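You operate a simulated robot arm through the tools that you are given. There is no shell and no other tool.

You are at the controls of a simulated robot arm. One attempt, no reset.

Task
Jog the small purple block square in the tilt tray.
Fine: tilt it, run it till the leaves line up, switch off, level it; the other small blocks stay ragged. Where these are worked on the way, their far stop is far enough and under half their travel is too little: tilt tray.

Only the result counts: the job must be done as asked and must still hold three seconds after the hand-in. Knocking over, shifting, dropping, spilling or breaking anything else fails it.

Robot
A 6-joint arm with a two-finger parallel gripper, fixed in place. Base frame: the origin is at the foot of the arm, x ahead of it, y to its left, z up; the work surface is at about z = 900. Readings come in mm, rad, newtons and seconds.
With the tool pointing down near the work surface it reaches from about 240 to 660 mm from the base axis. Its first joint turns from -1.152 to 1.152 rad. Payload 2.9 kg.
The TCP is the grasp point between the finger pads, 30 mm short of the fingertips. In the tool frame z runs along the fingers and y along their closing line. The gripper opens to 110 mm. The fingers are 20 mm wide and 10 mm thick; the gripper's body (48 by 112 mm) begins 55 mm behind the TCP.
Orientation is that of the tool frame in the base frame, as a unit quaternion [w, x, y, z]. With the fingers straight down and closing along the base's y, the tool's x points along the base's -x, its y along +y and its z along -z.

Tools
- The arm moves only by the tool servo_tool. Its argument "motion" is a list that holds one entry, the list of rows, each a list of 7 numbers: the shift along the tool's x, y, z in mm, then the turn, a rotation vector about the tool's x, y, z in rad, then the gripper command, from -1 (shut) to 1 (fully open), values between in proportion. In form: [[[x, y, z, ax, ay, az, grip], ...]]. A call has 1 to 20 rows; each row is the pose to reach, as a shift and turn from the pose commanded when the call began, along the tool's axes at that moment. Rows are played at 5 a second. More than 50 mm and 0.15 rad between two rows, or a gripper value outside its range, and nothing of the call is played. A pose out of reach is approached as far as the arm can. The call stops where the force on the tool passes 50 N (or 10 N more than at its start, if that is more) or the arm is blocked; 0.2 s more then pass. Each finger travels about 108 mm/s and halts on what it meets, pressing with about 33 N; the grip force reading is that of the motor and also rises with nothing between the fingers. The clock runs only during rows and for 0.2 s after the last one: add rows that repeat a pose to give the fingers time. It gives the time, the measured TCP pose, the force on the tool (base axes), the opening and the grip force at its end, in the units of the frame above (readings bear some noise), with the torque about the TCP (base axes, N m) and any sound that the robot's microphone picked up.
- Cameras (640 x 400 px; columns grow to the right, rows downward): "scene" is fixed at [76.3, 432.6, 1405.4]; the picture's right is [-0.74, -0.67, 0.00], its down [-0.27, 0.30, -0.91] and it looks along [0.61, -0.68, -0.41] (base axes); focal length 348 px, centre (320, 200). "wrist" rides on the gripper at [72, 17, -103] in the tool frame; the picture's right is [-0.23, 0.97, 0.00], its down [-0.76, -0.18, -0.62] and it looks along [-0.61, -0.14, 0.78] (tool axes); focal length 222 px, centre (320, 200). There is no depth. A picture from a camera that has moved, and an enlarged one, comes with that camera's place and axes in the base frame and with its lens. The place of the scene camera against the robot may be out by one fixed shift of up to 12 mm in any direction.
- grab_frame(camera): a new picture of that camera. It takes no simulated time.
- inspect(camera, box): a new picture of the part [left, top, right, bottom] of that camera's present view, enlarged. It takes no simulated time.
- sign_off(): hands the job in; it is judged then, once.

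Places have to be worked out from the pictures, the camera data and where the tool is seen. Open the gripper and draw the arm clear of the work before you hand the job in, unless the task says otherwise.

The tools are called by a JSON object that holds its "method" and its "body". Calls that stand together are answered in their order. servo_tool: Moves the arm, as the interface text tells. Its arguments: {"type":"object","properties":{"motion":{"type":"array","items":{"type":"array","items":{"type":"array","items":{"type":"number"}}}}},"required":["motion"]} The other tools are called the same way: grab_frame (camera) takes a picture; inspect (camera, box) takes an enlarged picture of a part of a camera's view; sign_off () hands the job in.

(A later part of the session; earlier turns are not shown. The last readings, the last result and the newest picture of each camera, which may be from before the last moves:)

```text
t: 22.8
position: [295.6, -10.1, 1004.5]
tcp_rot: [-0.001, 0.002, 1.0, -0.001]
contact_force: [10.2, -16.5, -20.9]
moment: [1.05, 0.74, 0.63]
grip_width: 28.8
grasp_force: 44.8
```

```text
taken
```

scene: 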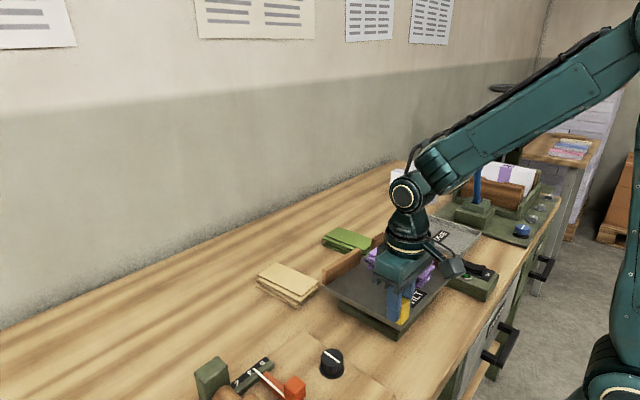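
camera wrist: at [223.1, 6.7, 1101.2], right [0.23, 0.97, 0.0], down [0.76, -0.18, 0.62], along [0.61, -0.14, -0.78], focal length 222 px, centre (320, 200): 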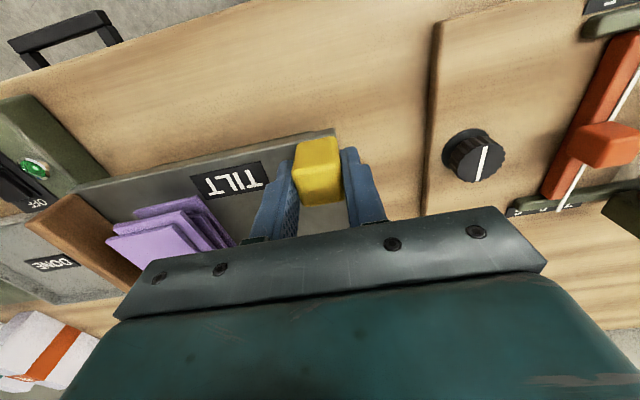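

The handle pulls toward +x/−y, consistent with a hinge on the diagonal at the fence corner. I'll zoom in to see whether the tray actually lifted.

{"method": "inspect", "body": {"camera": "scene", "box": [310, 225, 470, 345]}}

{"method": "inspect", "body": {"camera": "wrist", "box": [40, 80, 380, 260]}}

```text
3.33 times, centred on (390, 285) of scene
camera zoom: at [76.9, 432.1, 1405.5], right [-0.74, -0.67, 0.0], down [-0.27, 0.3, -0.91], along [0.61, -0.68, -0.41], focal length 1161 px, centre (87, -83)
```

zoom: 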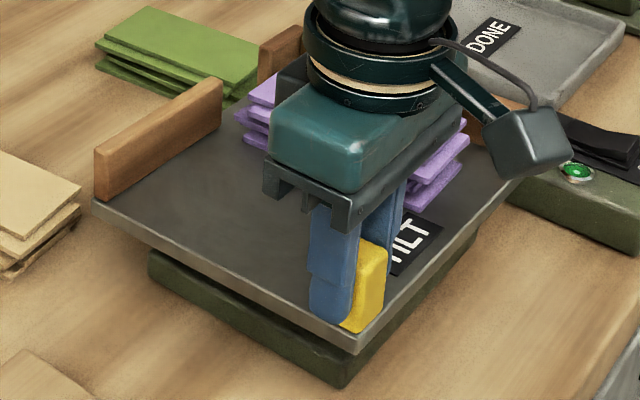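

```text
1.88 times, centred on (210, 170) of wrist
camera zoom: at [223.8, 6.4, 1107.1], right [0.23, 0.97, 0.0], down [0.76, -0.18, 0.62], along [0.61, -0.15, -0.78], focal length 418 px, centre (527, 256)
```

zoom: 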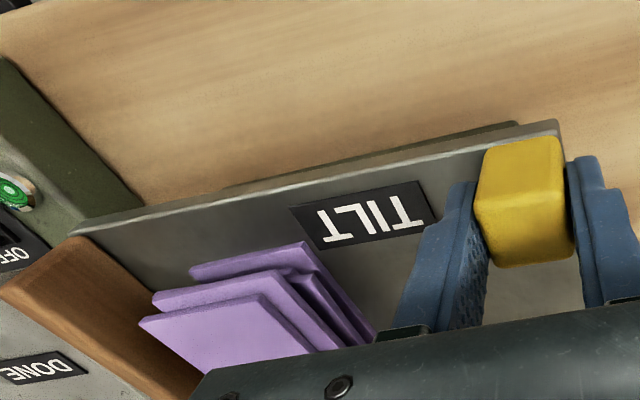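

The handle corner has risen while the left corner stayed put, so the tray pivots about the anti-diagonal through its middle. I'll follow that arc: a small turn of 0.05 rad about the axis (≈0.7, 0.7, 0) with a 2.5 mm shift inward, and I'll check that the forces relax.

{"method": "servo_tool", "body": {"motion": [[[-0.8, -1.0, 0, -0.018, 0.018, 0, -0.9], [-1.6, -1.9, 0, -0.035, 0.035, 0, -0.9], [-1.6, -1.9, 0, -0.035, 0.035, 0, -0.9]]]}}

```text
t: 23.6
position: [296.5, -11.2, 1003.5]
tcp_rot: [-0.019, 0.001, 1.0, 0.017]
contact_force: [-10.8, -15.6, 7.5]
moment: [-0.04, -1.12, 0.19]
grip_width: 28.0
grasp_force: 45.2
```

The x-load overshot while the y-load remains, so the motion direction needs refining. I'll look at the tray's corners in detail to pin down the actual tilt axis.

{"method": "inspect", "body": {"camera": "scene", "box": [310, 225, 470, 345]}}

{"method": "inspect", "body": {"camera": "wrist", "box": [40, 80, 380, 260]}}

{"method": "inspect", "body": {"camera": "scene", "box": [420, 230, 500, 290]}}

```text
3.33 times, centred on (390, 285) of scene
camera zoom: at [75.9, 432.2, 1405.5], right [-0.74, -0.67, 0.0], down [-0.27, 0.3, -0.91], along [0.61, -0.68, -0.41], focal length 1161 px, centre (87, -83)
```

zoom: 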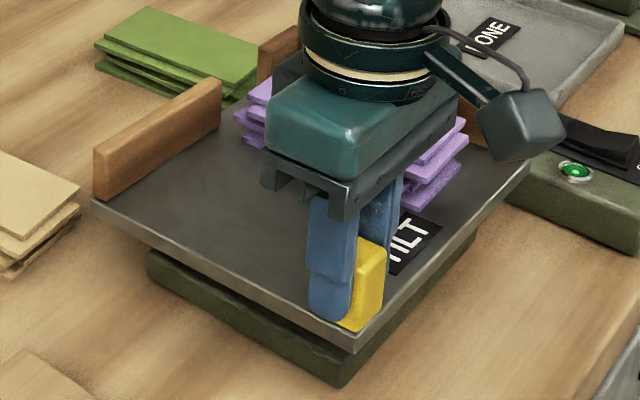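

```text
1.88 times, centred on (210, 170) of wrist
camera zoom: at [228.3, 1.7, 1110.4], right [0.23, 0.97, 0.03], down [0.78, -0.2, 0.59], along [0.58, -0.11, -0.81], focal length 418 px, centre (527, 256)
```

zoom: 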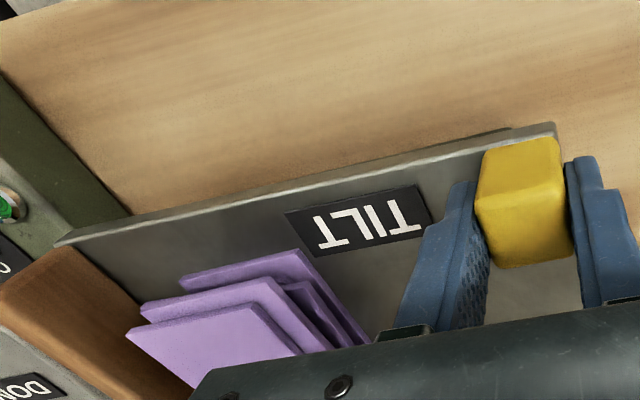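

```text
6.67 times, centred on (460, 260) of scene
camera zoom: at [75.9, 432.2, 1405.5], right [-0.74, -0.67, 0.0], down [-0.27, 0.3, -0.91], along [0.61, -0.68, -0.41], focal length 2321 px, centre (-613, -200)
```

zoom: 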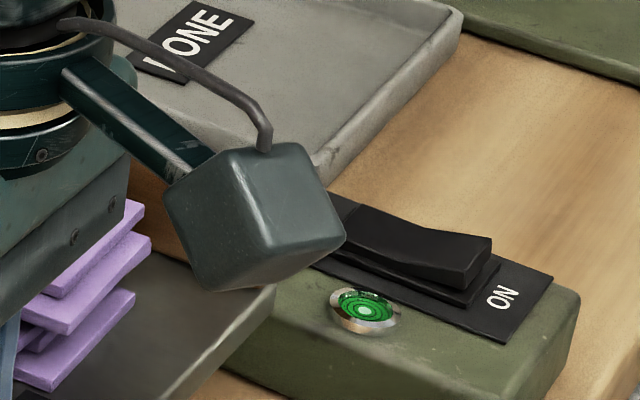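

Both the right and left tray corners are unmoved, so the axis really is the anti-diagonal through the tray centre. I'll apply a small translational correction to null the residual forces before continuing.

{"method": "servo_tool", "body": {"motion": [[[0.6, -1.0, -0.5, 0, 0, 0, -0.9], [0.6, -1.0, -0.5, 0, 0, 0, -0.9]]]}}

```text
t: 24.2
position: [296.3, -10.2, 1003.2]
tcp_rot: [-0.018, 0.0, 1.0, 0.018]
contact_force: [-8.5, -13.9, 5.8]
moment: [-0.49, -0.68, 0.11]
grip_width: 27.8
grasp_force: 44.9
```

Forces are moderate and the arm is compliant, so I'll carry on along the arc: another 10 mm up with a 0.07 rad turn and the inward shift, watching the force.

{"method": "servo_tool", "body": {"motion": [[[-0.1, -1.3, -3.4, -0.016, 0.014, 0, -0.9], [-0.1, -2.6, -6.8, -0.033, 0.028, 0, -0.9], [-0.2, -3.9, -10.2, -0.049, 0.042, 0, -0.9], [-0.2, -3.9, -10.2, -0.049, 0.042, 0, -0.9]]]}}

{"method": "inspect", "body": {"camera": "scene", "box": [310, 225, 470, 345]}}

{"method": "grab_frame", "body": {"camera": "wrist"}}

```text
t: 25.2
position: [298.9, -15.0, 1013.1]
tcp_rot: [-0.037, -0.001, 0.998, 0.043]
contact_force: [21.8, -3.9, -20.3]
moment: [1.1, 0.32, -0.29]
grip_width: 28.0
grasp_force: 45.3
```

```text
3.33 times, centred on (390, 285) of scene
camera zoom: at [77.2, 432.5, 1405.3], right [-0.74, -0.67, 0.0], down [-0.27, 0.3, -0.91], along [0.61, -0.68, -0.41], focal length 1161 px, centre (87, -83)
```

zoom: 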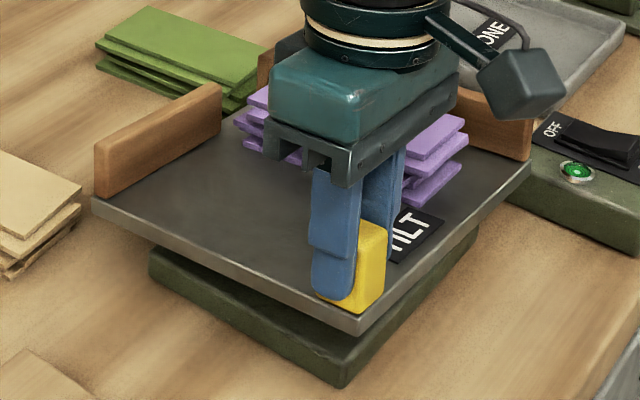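

```text
taken
camera wrist: at [234.8, -7.5, 1122.9], right [0.23, 0.97, 0.07], down [0.8, -0.23, 0.55], along [0.55, -0.07, -0.83], focal length 222 px, centre (320, 200)
```

wrist: 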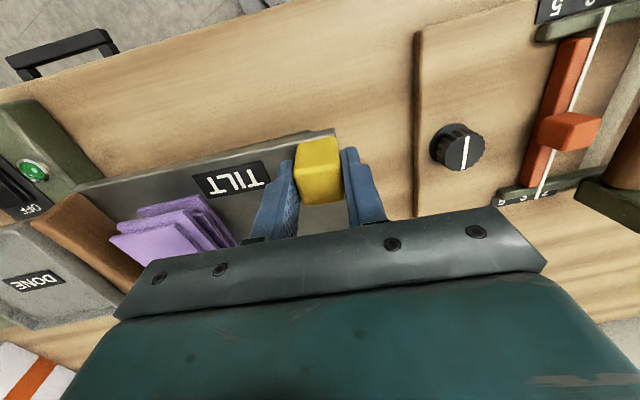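

The tray is tilting smoothly about the anti-diagonal with side corners steady. The residual force now asks for more inward motion (+x, −y), so I'll continue another 0.1 rad along the arc with more inward shift.

{"method": "servo_tool", "body": {"motion": [[[-2.5, -2.0, -4.2, -0.023, 0.023, 0, -0.9], [-5.0, -4.0, -8.5, -0.047, 0.047, 0, -0.9], [-7.4, -5.9, -12.7, -0.07, 0.07, 0, -0.9], [-7.4, -5.9, -12.7, -0.07, 0.07, 0, -0.9]]]}}

{"method": "inspect", "body": {"camera": "scene", "box": [310, 225, 470, 345]}}

```text
t: 26.2
position: [304.3, -20.1, 1025.3]
tcp_rot: [-0.075, -0.001, 0.994, 0.078]
contact_force: [10.5, 11.7, -15.6]
moment: [1.41, 0.93, -0.39]
grip_width: 28.2
grasp_force: 44.9
```

```text
3.33 times, centred on (390, 285) of scene
camera zoom: at [76.8, 432.9, 1405.2], right [-0.74, -0.67, 0.0], down [-0.27, 0.3, -0.91], along [0.61, -0.68, -0.41], focal length 1161 px, centre (87, -83)
```

zoom: 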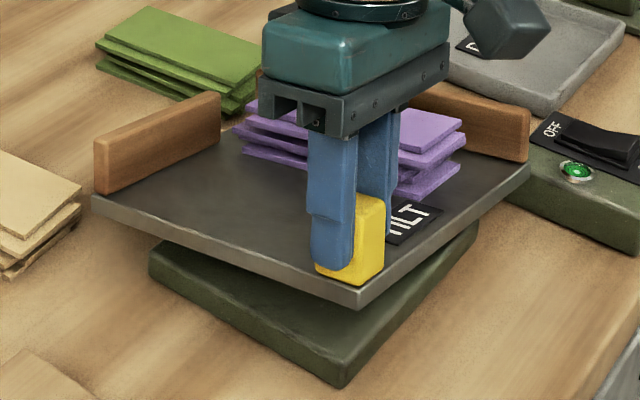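

The tilt is now about 0.23 rad (13°) and tracking well. I'll continue another ~0.1 rad; if the far stop is reached the force will rise.

{"method": "servo_tool", "body": {"motion": [[[-1.7, -0.9, -4.0, -0.026, 0.026, 0, -0.9], [-3.4, -1.8, -8.0, -0.052, 0.052, 0, -0.9], [-5.0, -2.8, -12.0, -0.078, 0.078, 0, -0.9], [-5.0, -2.8, -12.0, -0.078, 0.078, 0, -0.9]]]}}

{"method": "inspect", "body": {"camera": "scene", "box": [310, 225, 470, 345]}}

```text
t: 27.2
position: [311.9, -24.6, 1037.7]
tcp_rot: [-0.114, -0.002, 0.987, 0.115]
contact_force: [-14.5, 30.4, 1.9]
moment: [-0.4, -0.17, -0.33]
grip_width: 28.5
grasp_force: 45.0
```

```text
3.33 times, centred on (390, 285) of scene
camera zoom: at [75.9, 433.6, 1405.1], right [-0.74, -0.67, 0.0], down [-0.27, 0.3, -0.91], along [0.61, -0.68, -0.41], focal length 1161 px, centre (87, -83)
```

zoom: 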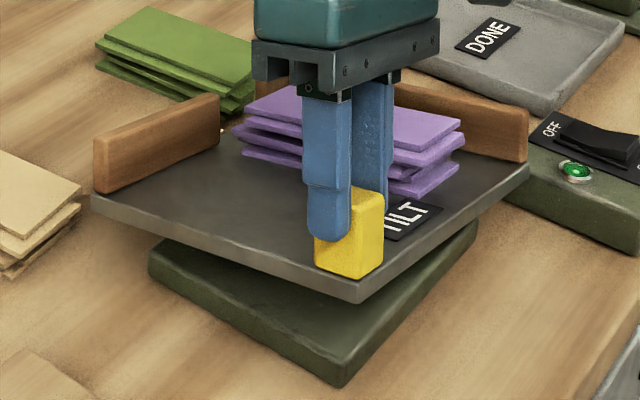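

The corner barely moved this time (the tray stopped at about 13–14°) while the fingers slipped up the handle, which is how a far stop behaves. I'll relax the sideways load by shifting outward about 5 mm and check.

{"method": "servo_tool", "body": {"motion": [[[1.8, 1.8, 0, 0, 0, 0, -0.9], [3.5, 3.5, 0, 0, 0, 0, -0.9], [3.5, 3.5, 0, 0, 0, 0, -0.9]]]}}

{"method": "inspect", "body": {"camera": "scene", "box": [310, 225, 470, 345]}}

{"method": "grab_frame", "body": {"camera": "wrist"}}

```text
t: 28.0
position: [310.1, -23.9, 1036.6]
tcp_rot: [-0.109, 0.005, 0.987, 0.115]
contact_force: [8.8, -26.6, -36.1]
moment: [-1.26, -0.51, 0.76]
grip_width: 28.4
grasp_force: 45.1
```

```text
3.33 times, centred on (390, 285) of scene
camera zoom: at [77.0, 431.8, 1405.6], right [-0.74, -0.67, 0.0], down [-0.27, 0.3, -0.91], along [0.61, -0.68, -0.41], focal length 1161 px, centre (87, -83)
```

zoom: 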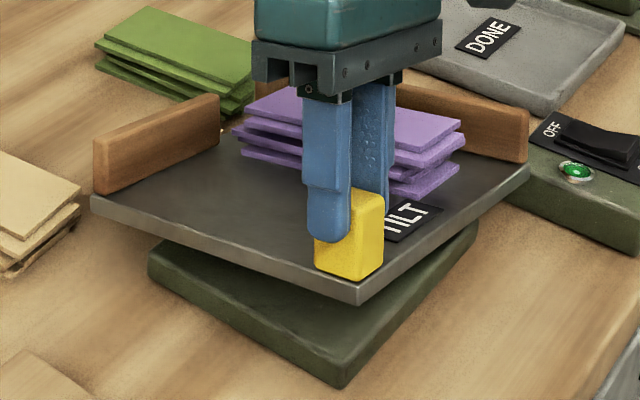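

```text
taken
camera wrist: at [263.0, -33.4, 1154.3], right [0.26, 0.95, 0.17], down [0.87, -0.3, 0.39], along [0.42, 0.05, -0.91], focal length 222 px, centre (320, 200)
```

wrist: 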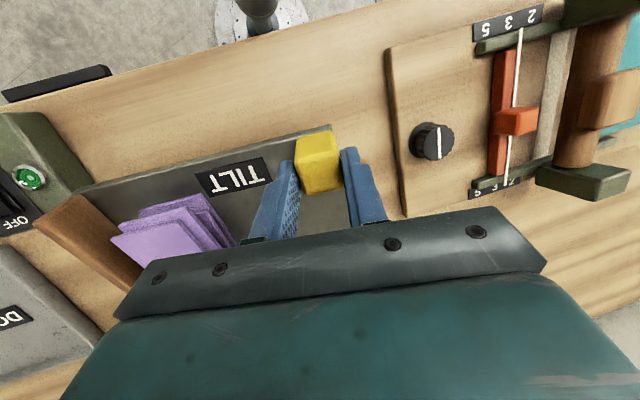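

There is a 36 N upward pull with no further motion, so the tray is against its far stop. I'll ease the load to roughly neutral and then open the fingers slowly, watching that the tray holds its tilt.

{"method": "servo_tool", "body": {"motion": [[[-1.5, -1.8, 1.5, 0, 0, 0, -0.9], [-1.5, -1.8, 1.5, 0, 0, 0, -0.9]]]}}

```text
t: 28.6
position: [309.7, -25.8, 1037.3]
tcp_rot: [-0.11, 0.0, 0.987, 0.114]
contact_force: [-3.6, -24.0, 12.8]
moment: [-1.38, -1.12, 0.19]
grip_width: 28.4
grasp_force: 44.9
```

Now it's slightly pushing down (13 N) with −24 N in y. I'll fine-tune by 0.5 mm up and 1 mm in −y, then begin opening.

{"method": "servo_tool", "body": {"motion": [[[0.2, -1.0, -0.5, 0, 0, 0, -0.9], [0.2, -1.0, -0.5, 0, 0, 0, -0.9]]]}}

```text
t: 29.2
position: [310.5, -23.5, 1034.6]
tcp_rot: [-0.11, -0.002, 0.987, 0.116]
contact_force: [3.1, -1.7, 15.3]
moment: [-0.96, -1.07, -0.39]
grip_width: 28.8
grasp_force: 44.9
```

Forces are now small (3, −2, 15 N). I'll open the fingers gradually to about 60 mm and look.

{"method": "servo_tool", "body": {"motion": [[[0, 0, -0.5, 0, 0, 0, -0.4], [0, 0, -0.5, 0, 0, 0, -0.2], [0, 0, -0.5, 0, 0, 0, 0.0], [0, 0, -0.5, 0, 0, 0, 0.1], [0, 0, -0.5, 0, 0, 0, 0.1]]]}}

{"method": "inspect", "body": {"camera": "scene", "box": [310, 225, 470, 345]}}

{"method": "grab_frame", "body": {"camera": "wrist"}}

```text
t: 30.4
position: [309.5, -24.7, 1036.1]
tcp_rot: [-0.112, 0.0, 0.987, 0.115]
contact_force: [0.8, -0.5, -0.4]
moment: [0.01, -0.04, 0.0]
grip_width: 60.6
grasp_force: 0.0
```

```text
3.33 times, centred on (390, 285) of scene
camera zoom: at [76.3, 432.6, 1405.4], right [-0.74, -0.67, 0.0], down [-0.27, 0.3, -0.91], along [0.61, -0.68, -0.41], focal length 1161 px, centre (87, -83)
```

zoom: 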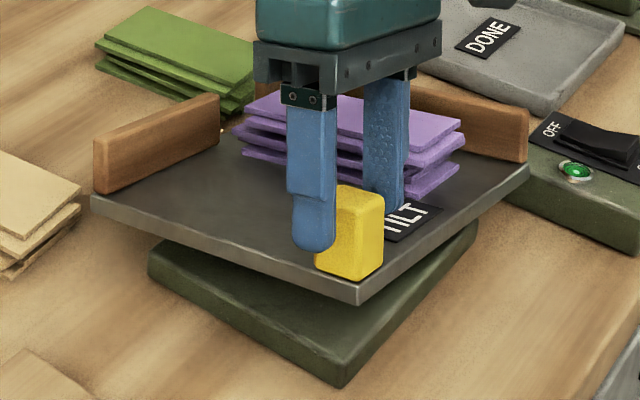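

```text
taken
camera wrist: at [262.8, -34.9, 1153.4], right [0.25, 0.95, 0.17], down [0.88, -0.3, 0.38], along [0.42, 0.06, -0.91], focal length 222 px, centre (320, 200)
```

wrist: 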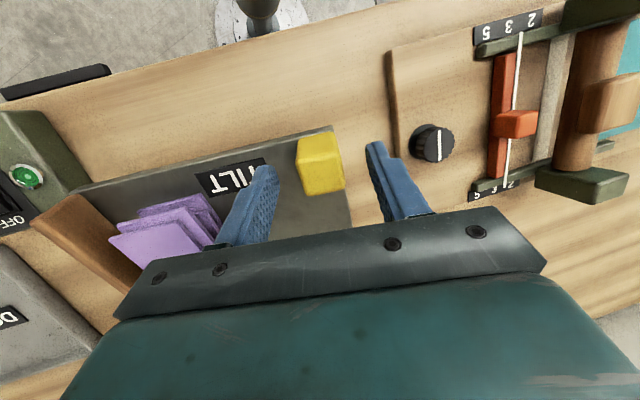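

The tray holds its tilt on its own with the gripper open. I'll retreat along the tool axis, then turn the tool back to straight down while high and clear.

{"method": "servo_tool", "body": {"motion": [[[0, 0, -20, 0, 0, 0, 0.1], [0, 0, -50, 0, 0, 0, 0.1], [0, 0, -85, 0, 0, 0, 0.1], [0, 0, -105, 0.077, -0.075, 0, 0.1], [0, 0, -110, 0.154, -0.15, 0, 0], [0, 0, -110, 0.2306, -0.2248, 0, -0.5], [0, 0, -110, 0.2306, -0.2248, 0, -1]]]}}

{"method": "grab_frame", "body": {"camera": "scene"}}

{"method": "grab_frame", "body": {"camera": "wrist"}}

```text
t: 32.0
position: [333.4, -51.5, 1140.1]
tcp_rot: [0.0, 0.0, 1.0, 0.001]
contact_force: [0.0, 0.2, -0.2]
moment: [0.01, -0.02, 0.0]
grip_width: 0.0
grasp_force: 32.9
```

```text
taken
```

scene: 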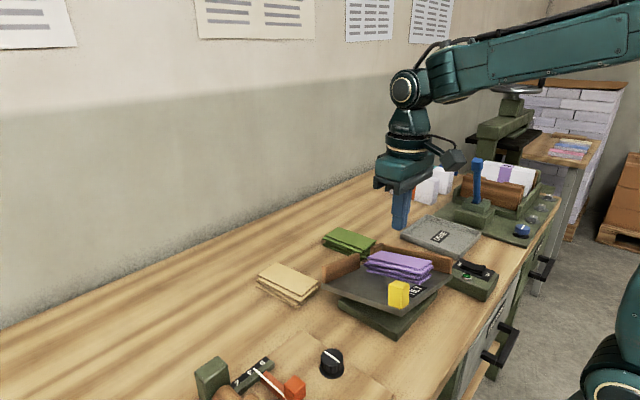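

```text
taken
camera wrist: at [261.8, -36.1, 1244.1], right [0.23, 0.97, 0.0], down [0.76, -0.18, 0.62], along [0.61, -0.14, -0.78], focal length 222 px, centre (320, 200)
```

wrist: 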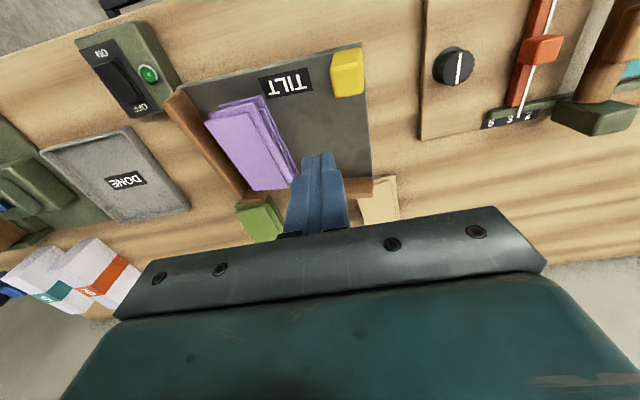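

The tray stays tilted and the gripper is clear and shut. I'll travel at this height toward the rocker's ON end, at about (248, −290), and check the view.

{"method": "servo_tool", "body": {"motion": [[[14, -40, 0, 0, 0, 0, -1], [28, -80, 0, 0, 0, 0, -1], [42, -120, 0, 0, 0, 0, -1], [56, -160, 0, 0, 0, 0, -1], [70, -200, 0, 0, 0, 0, -1], [84, -238, 0, 0, 0, 0, -1], [84, -238, 20, 0, 0, 0, -1], [84, -238, 60, 0, 0, 0, -1], [84, -238, 60, 0, 0, 0, -1]]]}}

{"method": "grab_frame", "body": {"camera": "wrist"}}

{"method": "inspect", "body": {"camera": "scene", "box": [320, 190, 520, 345]}}

{"method": "inspect", "body": {"camera": "scene", "box": [430, 230, 510, 290]}}

```text
t: 34.0
position: [250.4, -289.4, 1079.5]
tcp_rot: [0.0, 0.0, 1.0, 0.001]
contact_force: [-0.7, 0.2, -0.7]
moment: [0.01, 0.0, -0.03]
grip_width: 0.3
grasp_force: 33.2
```

```text
taken
camera wrist: at [177.7, -272.5, 1182.9], right [0.23, 0.97, 0.0], down [0.76, -0.18, 0.62], along [0.61, -0.14, -0.78], focal length 222 px, centre (320, 200)
```

wrist: 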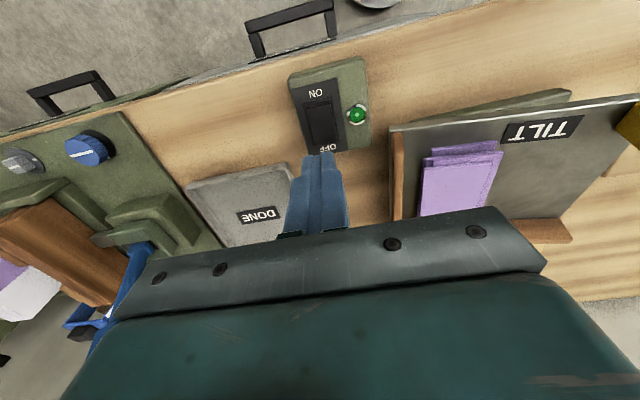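

```text
2.58 times, centred on (420, 268) of scene
camera zoom: at [76.4, 432.6, 1405.4], right [-0.74, -0.67, 0.0], down [-0.27, 0.3, -0.91], along [0.61, -0.68, -0.41], focal length 899 px, centre (62, 26)
```

zoom: 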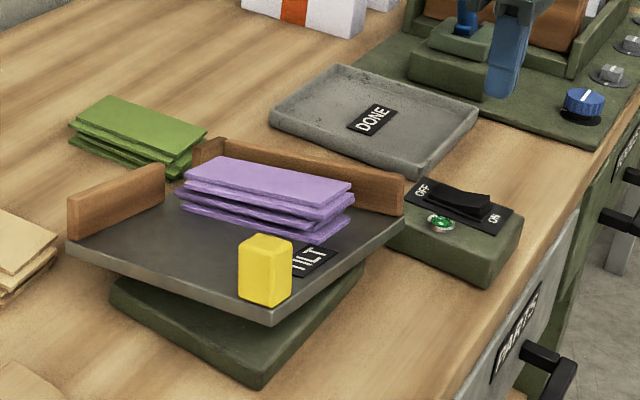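

```text
6.67 times, centred on (470, 260) of scene
camera zoom: at [76.4, 432.6, 1405.4], right [-0.74, -0.67, 0.0], down [-0.27, 0.3, -0.91], along [0.61, -0.68, -0.41], focal length 2321 px, centre (-680, -200)
```

zoom: 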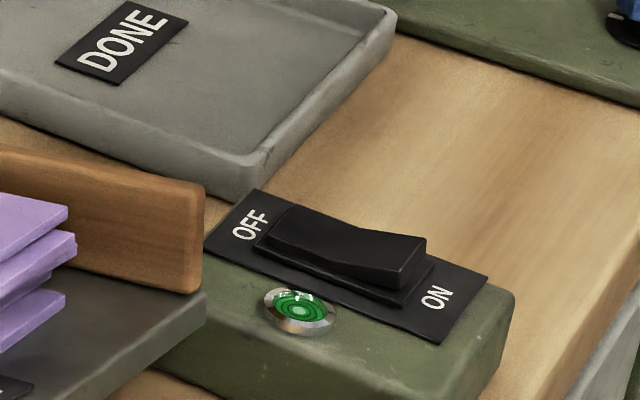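

The gripper is above the switch. I'll zoom the wrist view to refine the rocker's location.

{"method": "inspect", "body": {"camera": "wrist", "box": [270, 50, 398, 160]}}

```text
3.64 times, centred on (334, 105) of wrist
camera zoom: at [177.7, -272.5, 1182.9], right [0.23, 0.97, 0.0], down [0.76, -0.18, 0.62], along [0.61, -0.14, -0.78], focal length 808 px, centre (269, 546)
```

zoom: 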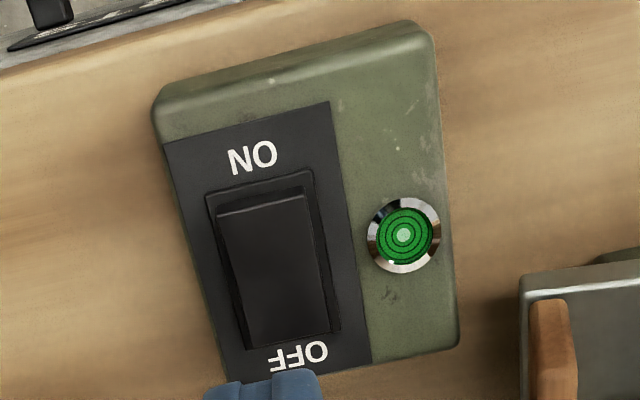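

The rocker's raised ON end is at about (243…265, −290) with its top near z 945. I'll come down to just above it (TCP ≈ 979).

{"method": "servo_tool", "body": {"motion": [[[1.5, -1.5, 40, 0, 0, 0, -1], [1.5, -1.5, 75, 0, 0, 0, -1], [1.5, -1.5, 95, 0, 0, 0, -1], [1.5, -1.5, 100, 0, 0, 0, -1], [1.5, -1.5, 100, 0, 0, 0, -1]]]}}

{"method": "inspect", "body": {"camera": "scene", "box": [430, 210, 510, 290]}}

{"method": "grab_frame", "body": {"camera": "wrist"}}

```text
t: 35.2
position: [245.9, -290.3, 978.4]
tcp_rot: [0.0, 0.0, 1.0, 0.0]
contact_force: [-0.2, 0.4, 0.1]
moment: [-0.02, 0.01, -0.01]
grip_width: 0.0
grasp_force: 32.5
```

```text
5.00 times, centred on (470, 250) of scene
camera zoom: at [76.4, 432.6, 1405.4], right [-0.74, -0.67, 0.0], down [-0.27, 0.3, -0.91], along [0.61, -0.68, -0.41], focal length 1741 px, centre (-430, -50)
```

zoom: 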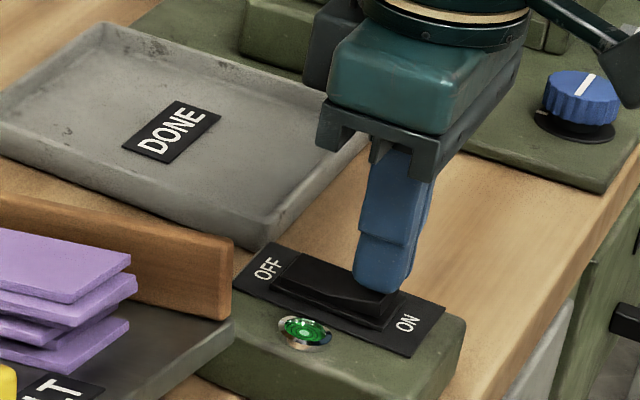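

```text
taken
camera wrist: at [174.6, -274.3, 1082.6], right [0.23, 0.97, 0.0], down [0.76, -0.18, 0.62], along [0.61, -0.14, -0.78], focal length 222 px, centre (320, 200)
```

wrist: 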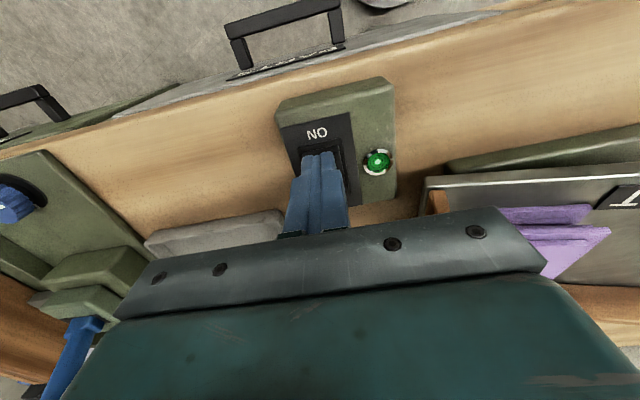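

The fingertip is right above the ON end. I'll press down in 2 mm rows, about 9 mm, and watch for the force and the click.

{"method": "servo_tool", "body": {"motion": [[[0, 0, 2, 0, 0, 0, -1], [0, 0, 4, 0, 0, 0, -1], [0, 0, 6, 0, 0, 0, -1], [0, 0, 8, 0, 0, 0, -1], [0, 0, 8, 0, 0, 0, -1]]]}}

{"method": "inspect", "body": {"camera": "scene", "box": [430, 210, 510, 290]}}

```text
t: 36.3
position: [247.1, -290.0, 975.6]
tcp_rot: [0.001, -0.001, 1.0, 0.0]
contact_force: [-2.5, 1.7, 7.2]
moment: [0.07, 0.02, 0.03]
grip_width: 0.0
grasp_force: 32.7
stopped in row 5: the force on the tool passed its limit at 53 N (the readings are from after the stop); the commanded pose is now the measured one
```

```text
5.00 times, centred on (470, 250) of scene
camera zoom: at [76.2, 432.7, 1405.3], right [-0.74, -0.67, 0.0], down [-0.27, 0.3, -0.91], along [0.61, -0.68, -0.41], focal length 1741 px, centre (-430, -50)
```

zoom: 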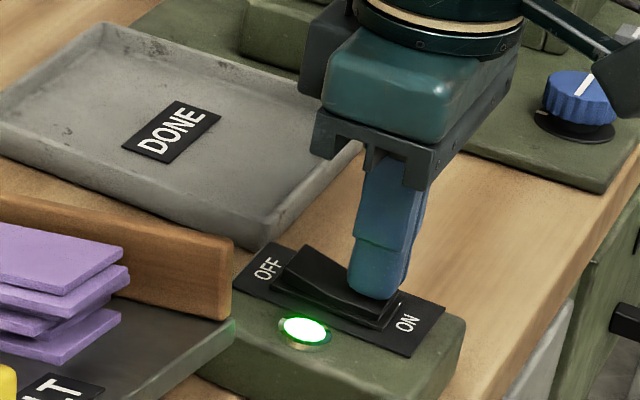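

The lamp is lit and the rocker has flipped to ON. I'll lift off the switch by 30 mm and let it run a bit, watching the leaves.

{"method": "servo_tool", "body": {"motion": [[[0, 0, -15, 0, 0, 0, -1], [0, 0, -35, 0, 0, 0, -1], [-16, -1, -35, 0, 0, 0, -1], [-33, -2, -35, 0, 0, 0, -1], [-33, -2, -35, 0, 0, 0, -1]]]}}

{"method": "inspect", "body": {"camera": "scene", "box": [320, 210, 500, 345]}}

{"method": "grab_frame", "body": {"camera": "wrist"}}

```text
t: 37.5
position: [281.4, -292.0, 1011.7]
tcp_rot: [0.0, 0.0, 1.0, -0.001]
contact_force: [-0.1, 0.7, -0.4]
moment: [-0.02, 0.01, 0.0]
grip_width: 0.1
grasp_force: 32.8
```

```text
2.96 times, centred on (410, 278) of scene
camera zoom: at [76.4, 432.6, 1405.4], right [-0.74, -0.67, 0.0], down [-0.27, 0.3, -0.91], along [0.61, -0.68, -0.41], focal length 1032 px, centre (53, -30)
```

zoom: 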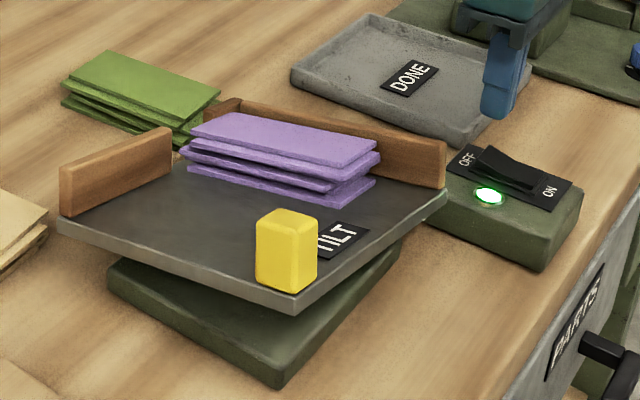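

```text
taken
camera wrist: at [208.6, -276.0, 1113.8], right [0.23, 0.97, 0.0], down [0.76, -0.18, 0.63], along [0.61, -0.14, -0.78], focal length 222 px, centre (320, 200)
```

wrist: 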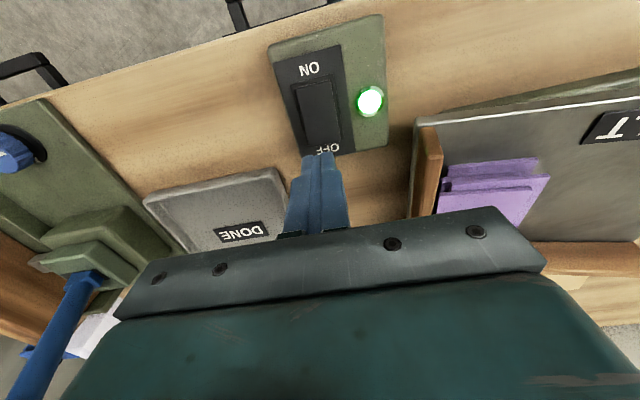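

The jogger is running and the block is sliding into the corner with the leaves still ragged. I'll hold position for about 2 seconds and look again.

{"method": "servo_tool", "body": {"motion": [[[0, 0, 0, 0, 0, 0, -1], [0, 0, 0, 0, 0, 0, -1], [0, 0, 0, 0, 0, 0, -1], [0, 0, 0, 0, 0, 0, -1], [0, 0, 0, 0, 0, 0, -1], [0, 0, 0, 0, 0, 0, -1], [0, 0, 0, 0, 0, 0, -1], [0, 0, 0, 0, 0, 0, -1], [0, 0, 0, 0, 0, 0, -1], [0, 0, 0, 0, 0, 0, -1]]]}}

{"method": "inspect", "body": {"camera": "scene", "box": [340, 220, 460, 310]}}

```text
t: 39.7
position: [280.8, -293.1, 1010.7]
tcp_rot: [0.001, 0.0, 1.0, -0.001]
contact_force: [0.6, 0.7, 1.1]
moment: [0.0, 0.0, 0.03]
grip_width: 0.2
grasp_force: 33.1
```

```text
4.44 times, centred on (400, 265) of scene
camera zoom: at [76.3, 432.6, 1405.4], right [-0.74, -0.67, 0.0], down [-0.27, 0.3, -0.91], along [0.61, -0.68, -0.41], focal length 1548 px, centre (-36, -89)
```

zoom: 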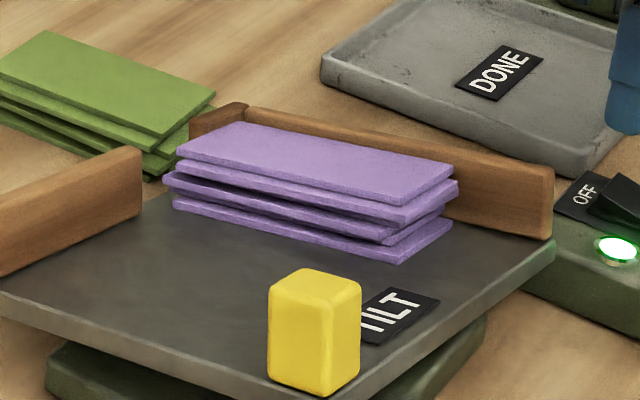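

The pile is now in the corner and the offsets are shrinking. I'll let it run another 3 seconds.

{"method": "servo_tool", "body": {"motion": [[[0, 0, 0, 0, 0, 0, -1], [0, 0, 0, 0, 0, 0, -1], [0, 0, 0, 0, 0, 0, -1], [0, 0, 0, 0, 0, 0, -1], [0, 0, 0, 0, 0, 0, -1], [0, 0, 0, 0, 0, 0, -1], [0, 0, 0, 0, 0, 0, -1], [0, 0, 0, 0, 0, 0, -1], [0, 0, 0, 0, 0, 0, -1], [0, 0, 0, 0, 0, 0, -1], [0, 0, 0, 0, 0, 0, -1], [0, 0, 0, 0, 0, 0, -1], [0, 0, 0, 0, 0, 0, -1], [0, 0, 0, 0, 0, 0, -1], [0, 0, 0, 0, 0, 0, -1]]]}}

{"method": "inspect", "body": {"camera": "scene", "box": [340, 220, 460, 310]}}

```text
t: 42.9
position: [280.8, -292.3, 1009.8]
tcp_rot: [0.001, 0.0, 1.0, -0.001]
contact_force: [0.2, -0.3, 0.6]
moment: [0.0, 0.02, -0.01]
grip_width: 0.0
grasp_force: 33.2
```

```text
4.44 times, centred on (400, 265) of scene
camera zoom: at [76.3, 432.6, 1405.4], right [-0.74, -0.67, 0.0], down [-0.27, 0.3, -0.91], along [0.61, -0.68, -0.41], focal length 1548 px, centre (-36, -89)
```

zoom: 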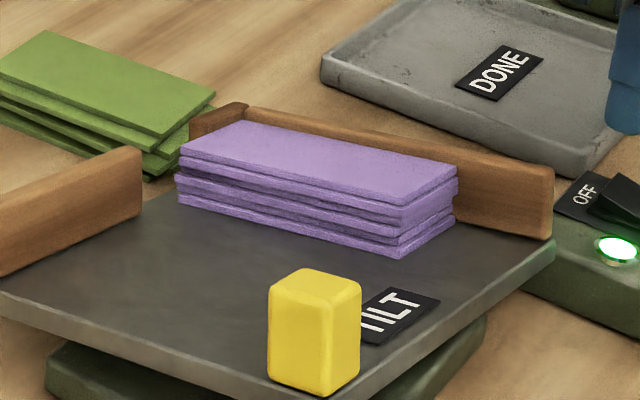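

Nearly lined up, with only small offsets left. Another 2 seconds, then I'll check again.

{"method": "servo_tool", "body": {"motion": [[[0, 0, 0, 0, 0, 0, -1], [0, 0, 0, 0, 0, 0, -1], [0, 0, 0, 0, 0, 0, -1], [0, 0, 0, 0, 0, 0, -1], [0, 0, 0, 0, 0, 0, -1], [0, 0, 0, 0, 0, 0, -1], [0, 0, 0, 0, 0, 0, -1], [0, 0, 0, 0, 0, 0, -1], [0, 0, 0, 0, 0, 0, -1]]]}}

{"method": "inspect", "body": {"camera": "scene", "box": [360, 235, 440, 295]}}

```text
t: 44.9
position: [281.3, -291.6, 1010.8]
tcp_rot: [0.001, 0.0, 1.0, -0.001]
contact_force: [1.3, 0.7, 0.0]
moment: [0.03, 0.01, -0.01]
grip_width: 0.3
grasp_force: 33.3
```

```text
6.67 times, centred on (400, 265) of scene
camera zoom: at [76.3, 432.6, 1405.4], right [-0.74, -0.67, 0.0], down [-0.27, 0.3, -0.91], along [0.61, -0.68, -0.41], focal length 2321 px, centre (-213, -233)
```

zoom: 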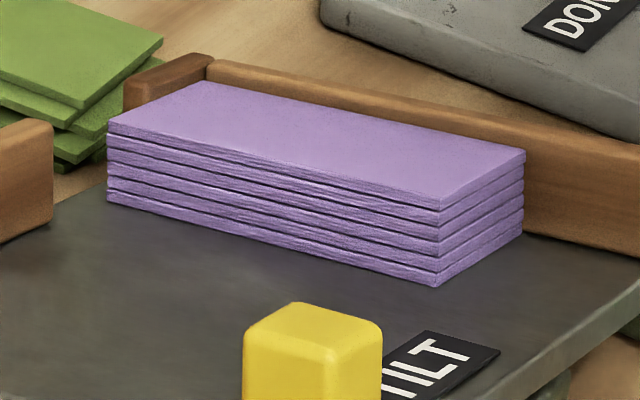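

The leaves are now flush. I'll switch off by pressing the raised OFF end of the rocker at x≈281.

{"method": "servo_tool", "body": {"motion": [[[0, 0, 15, 0, 0, 0, -1], [0, 0, 28, 0, 0, 0, -1], [0, 0, 33, 0, 0, 0, -1], [0, 0, 36, 0, 0, 0, -1], [0, 0, 38, 0, 0, 0, -1], [0, 0, 40, 0, 0, 0, -1], [0, 0, 40, 0, 0, 0, -1]]]}}

{"method": "inspect", "body": {"camera": "scene", "box": [430, 210, 510, 290]}}

```text
t: 46.3
position: [282.2, -294.3, 974.7]
tcp_rot: [0.002, 0.001, 1.0, -0.004]
contact_force: [-0.6, 0.0, 5.3]
moment: [0.04, 0.06, -0.04]
grip_width: 0.2
grasp_force: 33.5
stopped in row 7: the force on the tool passed its limit at 57 N (the readings are from after the stop); the commanded pose is now the measured one
```

```text
5.00 times, centred on (470, 250) of scene
camera zoom: at [76.3, 432.7, 1405.3], right [-0.74, -0.67, 0.0], down [-0.27, 0.3, -0.91], along [0.61, -0.68, -0.41], focal length 1741 px, centre (-430, -50)
```

zoom: 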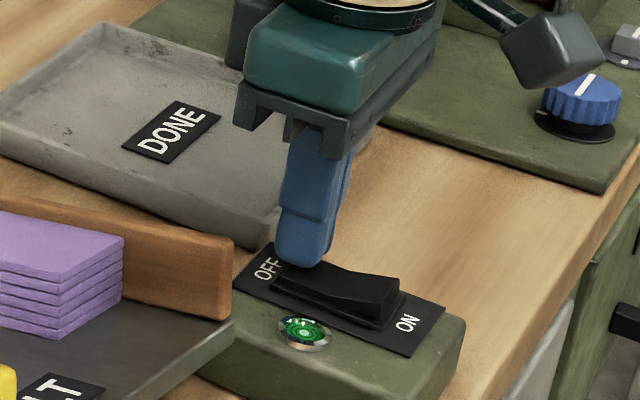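

The lamp is out and the rocker is back on OFF. I'll lift straight up to clear the fence height before going back to the handle.

{"method": "servo_tool", "body": {"motion": [[[0, 0, -15, 0, 0, 0, -1], [0, 0, -50, 0, 0, 0, -1], [0, 0, -95, 0, 0, 0, -1], [0, 0, -140, 0, 0, 0, -1], [0, 0, -160, 0, 0, 0, -0.5], [0, 0, -160, 0, 0, 0, 0.1]]]}}

{"method": "grab_frame", "body": {"camera": "scene"}}

{"method": "inspect", "body": {"camera": "scene", "box": [320, 210, 500, 345]}}

```text
t: 47.7
position: [280.5, -294.8, 1133.8]
tcp_rot: [0.003, 0.001, 1.0, -0.003]
contact_force: [-0.6, 0.5, 0.2]
moment: [-0.02, -0.03, -0.02]
grip_width: 60.5
grasp_force: 0.1
```

```text
taken
```

scene: 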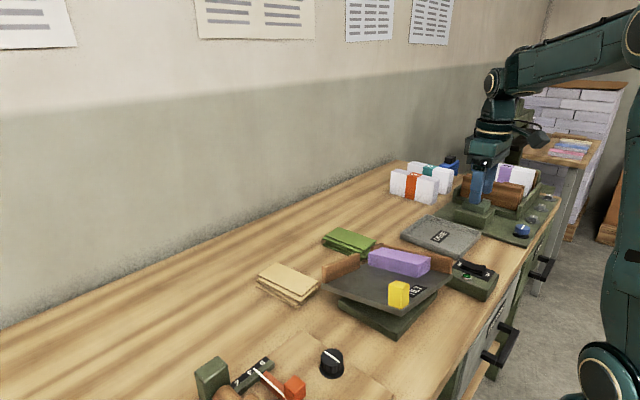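

```text
2.96 times, centred on (410, 278) of scene
camera zoom: at [76.3, 432.6, 1405.4], right [-0.74, -0.67, 0.0], down [-0.27, 0.3, -0.91], along [0.61, -0.68, -0.41], focal length 1032 px, centre (53, -30)
```

zoom: 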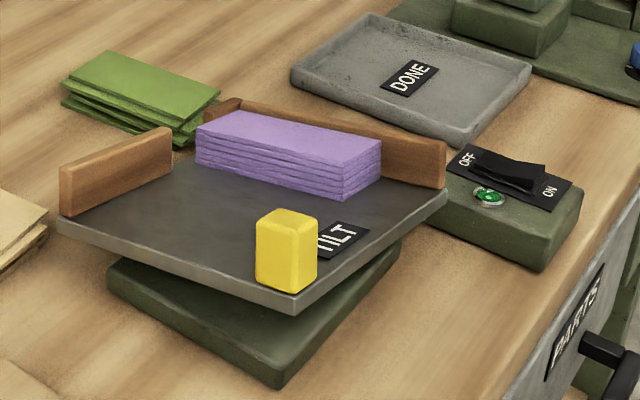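

The block is squared in the corner and the jogger is off. To level the tray I'll push the handle down from above with closed fingers, so first I'll travel to above the raised handle, at about (306, −21).

{"method": "servo_tool", "body": {"motion": [[[-4, 40, 0, 0, 0, 0, -1], [-8, 80, 0, 0, 0, 0, -1], [-12, 120, 0, 0, 0, 0, -1], [-16, 160, 0, 0, 0, 0, -1], [-20, 200, 0, 0, 0, 0, -1], [-24, 240, 0, 0, 0, 0, -1], [-26, 273, 0, 0, 0, 0, -1], [-26, 273, 20, 0, 0, 0, -1], [-26, 273, 20, 0, 0, 0, -1]]]}}

{"method": "grab_frame", "body": {"camera": "wrist"}}

{"method": "inspect", "body": {"camera": "scene", "box": [350, 190, 490, 345]}}

```text
t: 49.7
position: [309.6, -16.9, 1110.6]
tcp_rot: [0.002, 0.001, 1.0, -0.003]
contact_force: [0.3, -0.5, -0.1]
moment: [0.04, -0.02, 0.04]
grip_width: 0.0
grasp_force: 32.9
```

```text
taken
camera wrist: at [237.4, 0.1, 1214.5], right [0.23, 0.97, -0.01], down [0.76, -0.17, 0.63], along [0.61, -0.15, -0.78], focal length 222 px, centre (320, 200)
```

wrist: 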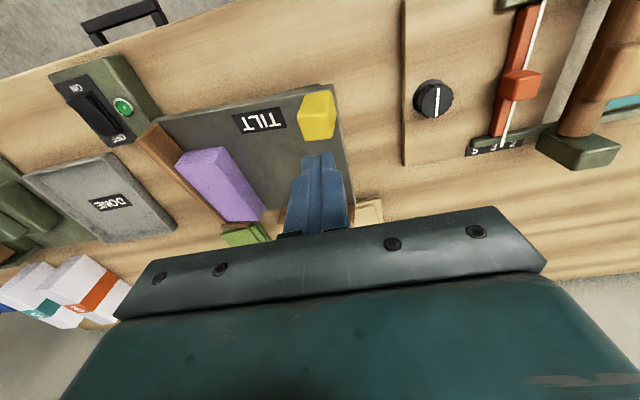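

```text
2.58 times, centred on (420, 268) of scene
camera zoom: at [76.3, 432.6, 1405.4], right [-0.74, -0.67, 0.0], down [-0.27, 0.3, -0.91], along [0.61, -0.68, -0.41], focal length 899 px, centre (62, 26)
```

zoom: 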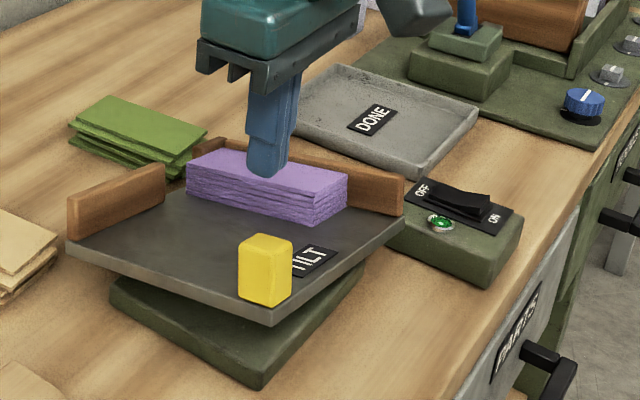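

I'll zoom on the raised handle to get its top position before pressing.

{"method": "inspect", "body": {"camera": "wrist", "box": [264, 70, 376, 170]}}

```text
4.00 times, centred on (320, 120) of wrist
camera zoom: at [237.4, 0.1, 1214.5], right [0.23, 0.97, -0.01], down [0.76, -0.17, 0.63], along [0.61, -0.15, -0.78], focal length 888 px, centre (320, 520)
```

zoom: 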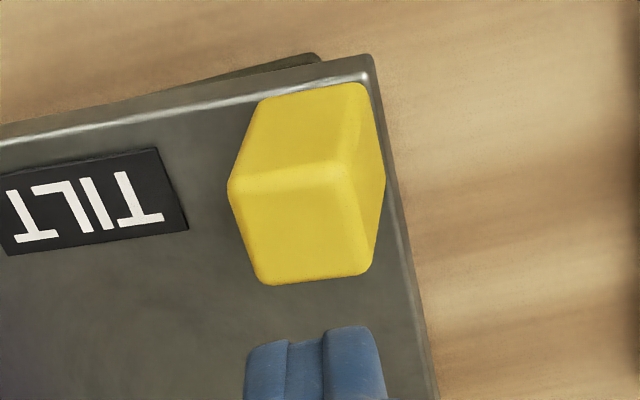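

The handle's top centre is at about (305, −21, 1025). I'll shift 4 mm in −x and −y and descend to just above it (tip ≈ 1033).

{"method": "servo_tool", "body": {"motion": [[[4, -4, 15, 0, 0, 0, -1], [4, -4, 35, 0, 0, 0, -1], [4, -4, 47, 0, 0, 0, -1], [4, -4, 47, 0, 0, 0, -1]]]}}

{"method": "inspect", "body": {"camera": "scene", "box": [350, 220, 470, 345]}}

{"method": "inspect", "body": {"camera": "wrist", "box": [240, 70, 400, 190]}}

```text
t: 50.7
position: [305.1, -22.8, 1065.8]
tcp_rot: [0.002, 0.0, 1.0, -0.004]
contact_force: [-0.7, 1.0, 0.4]
moment: [0.01, 0.0, -0.02]
grip_width: 0.0
grasp_force: 33.1
```

```text
3.20 times, centred on (410, 282) of scene
camera zoom: at [76.4, 432.6, 1405.4], right [-0.74, -0.67, 0.0], down [-0.27, 0.3, -0.91], along [0.61, -0.68, -0.41], focal length 1114 px, centre (32, -64)
```

zoom: 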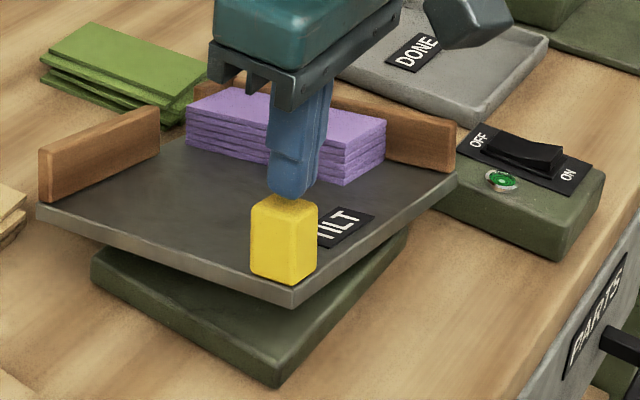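

```text
3.33 times, centred on (320, 130) of wrist
camera zoom: at [232.5, -5.7, 1167.4], right [0.23, 0.97, -0.01], down [0.76, -0.17, 0.63], along [0.61, -0.15, -0.78], focal length 740 px, centre (320, 433)
```

zoom: 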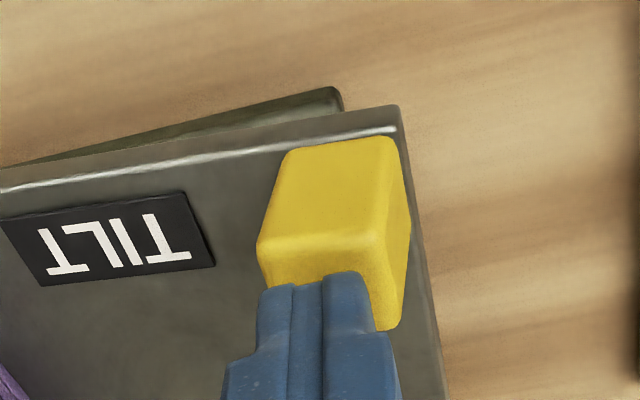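

The tip is about 6–8 mm above the handle top, slightly inward of its centre. I'll nudge outward and push down about 7 mm past contact, following the arc outward, then check.

{"method": "servo_tool", "body": {"motion": [[[1, 2, 4, 0, 0, 0, -1], [1.5, 2.5, 8, 0, 0, 0, -1], [2.5, 3.5, 11, 0, 0, 0, -1], [3.5, 4.5, 15, 0, 0, 0, -1], [3.5, 4.5, 15, 0, 0, 0, -1]]]}}

{"method": "inspect", "body": {"camera": "scene", "box": [350, 220, 470, 345]}}

```text
t: 51.9
position: [300.2, -19.3, 1049.5]
tcp_rot: [0.003, 0.001, 1.0, -0.003]
contact_force: [1.8, 2.6, 3.2]
moment: [0.1, 0.03, -0.03]
grip_width: 0.4
grasp_force: 33.1
```

```text
3.20 times, centred on (410, 282) of scene
camera zoom: at [76.3, 432.7, 1405.3], right [-0.74, -0.67, 0.0], down [-0.27, 0.3, -0.91], along [0.61, -0.68, -0.41], focal length 1114 px, centre (32, -64)
```

zoom: 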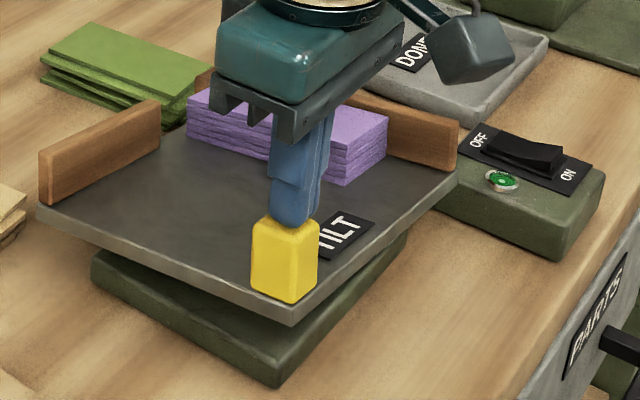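

The tray is coming down smoothly with only ~3 N on the tool. I'll continue 14 mm down along the arc.

{"method": "servo_tool", "body": {"motion": [[[1.3, 1.3, 3.5, 0, 0, 0, -1], [2.5, 2.5, 7, 0, 0, 0, -1], [3.6, 3.6, 10.5, 0, 0, 0, -1], [4.6, 4.6, 14, 0, 0, 0, -1], [4.6, 4.6, 14, 0, 0, 0, -1]]]}}

{"method": "inspect", "body": {"camera": "scene", "box": [350, 220, 470, 345]}}

```text
t: 53.1
position: [295.2, -15.8, 1035.9]
tcp_rot: [0.003, 0.001, 1.0, -0.003]
contact_force: [1.2, 3.2, 4.2]
moment: [0.12, 0.04, -0.06]
grip_width: 0.2
grasp_force: 33.7
```

```text
3.20 times, centred on (410, 282) of scene
camera zoom: at [76.3, 432.7, 1405.3], right [-0.74, -0.67, 0.0], down [-0.27, 0.3, -0.91], along [0.61, -0.68, -0.41], focal length 1114 px, centre (32, -64)
```

zoom: 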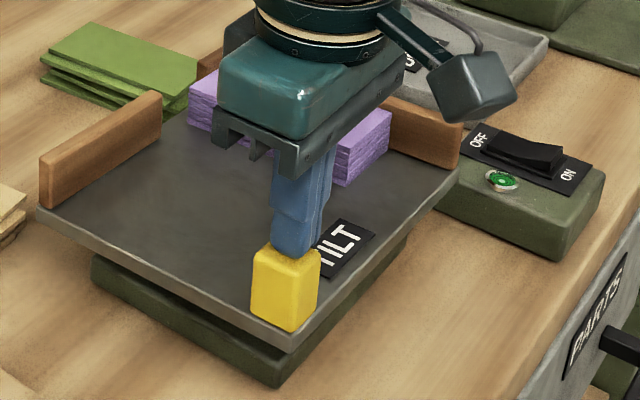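

About 9 mm remains to level. I'll continue down 8 mm with a little +y to stay centred on the handle.

{"method": "servo_tool", "body": {"motion": [[[0, 1.5, 3, 0, 0, 0, -1], [0, 3, 6, 0, 0, 0, -1], [0, 4, 8, 0, 0, 0, -1], [0, 4, 8, 0, 0, 0, -1]]]}}

{"method": "inspect", "body": {"camera": "scene", "box": [350, 220, 470, 345]}}

```text
t: 54.1
position: [295.2, -11.3, 1028.2]
tcp_rot: [0.003, 0.0, 1.0, -0.004]
contact_force: [-3.8, -3.4, 10.3]
moment: [-0.1, 0.21, 0.09]
grip_width: 0.1
grasp_force: 33.2
```

```text
3.20 times, centred on (410, 282) of scene
camera zoom: at [76.1, 432.5, 1405.4], right [-0.74, -0.67, 0.0], down [-0.27, 0.3, -0.91], along [0.61, -0.68, -0.41], focal length 1114 px, centre (32, -64)
```

zoom: 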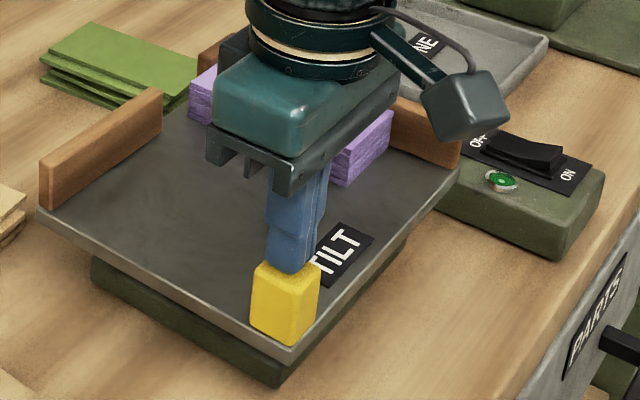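

The force is rising (10 N) and the corner looks almost back on its base. I'll press a further 3 mm to seat it on the level stop.

{"method": "servo_tool", "body": {"motion": [[[0, 0, 1, 0, 0, 0, -1], [0, 0, 2, 0, 0, 0, -1], [0, 0, 2, 0, 0, 0, -1]]]}}

{"method": "inspect", "body": {"camera": "scene", "box": [310, 225, 470, 345]}}

```text
t: 54.9
position: [295.5, -12.2, 1028.1]
tcp_rot: [0.003, 0.001, 1.0, -0.004]
contact_force: [-12.1, -1.1, 41.6]
moment: [0.05, 0.74, 0.0]
grip_width: 0.0
grasp_force: 32.6
```

```text
3.33 times, centred on (390, 285) of scene
camera zoom: at [75.6, 432.6, 1405.4], right [-0.74, -0.67, 0.0], down [-0.27, 0.3, -0.91], along [0.61, -0.68, -0.41], focal length 1161 px, centre (87, -83)
```

zoom: 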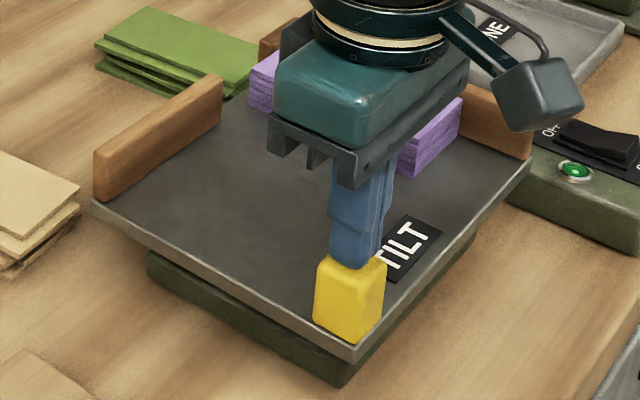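

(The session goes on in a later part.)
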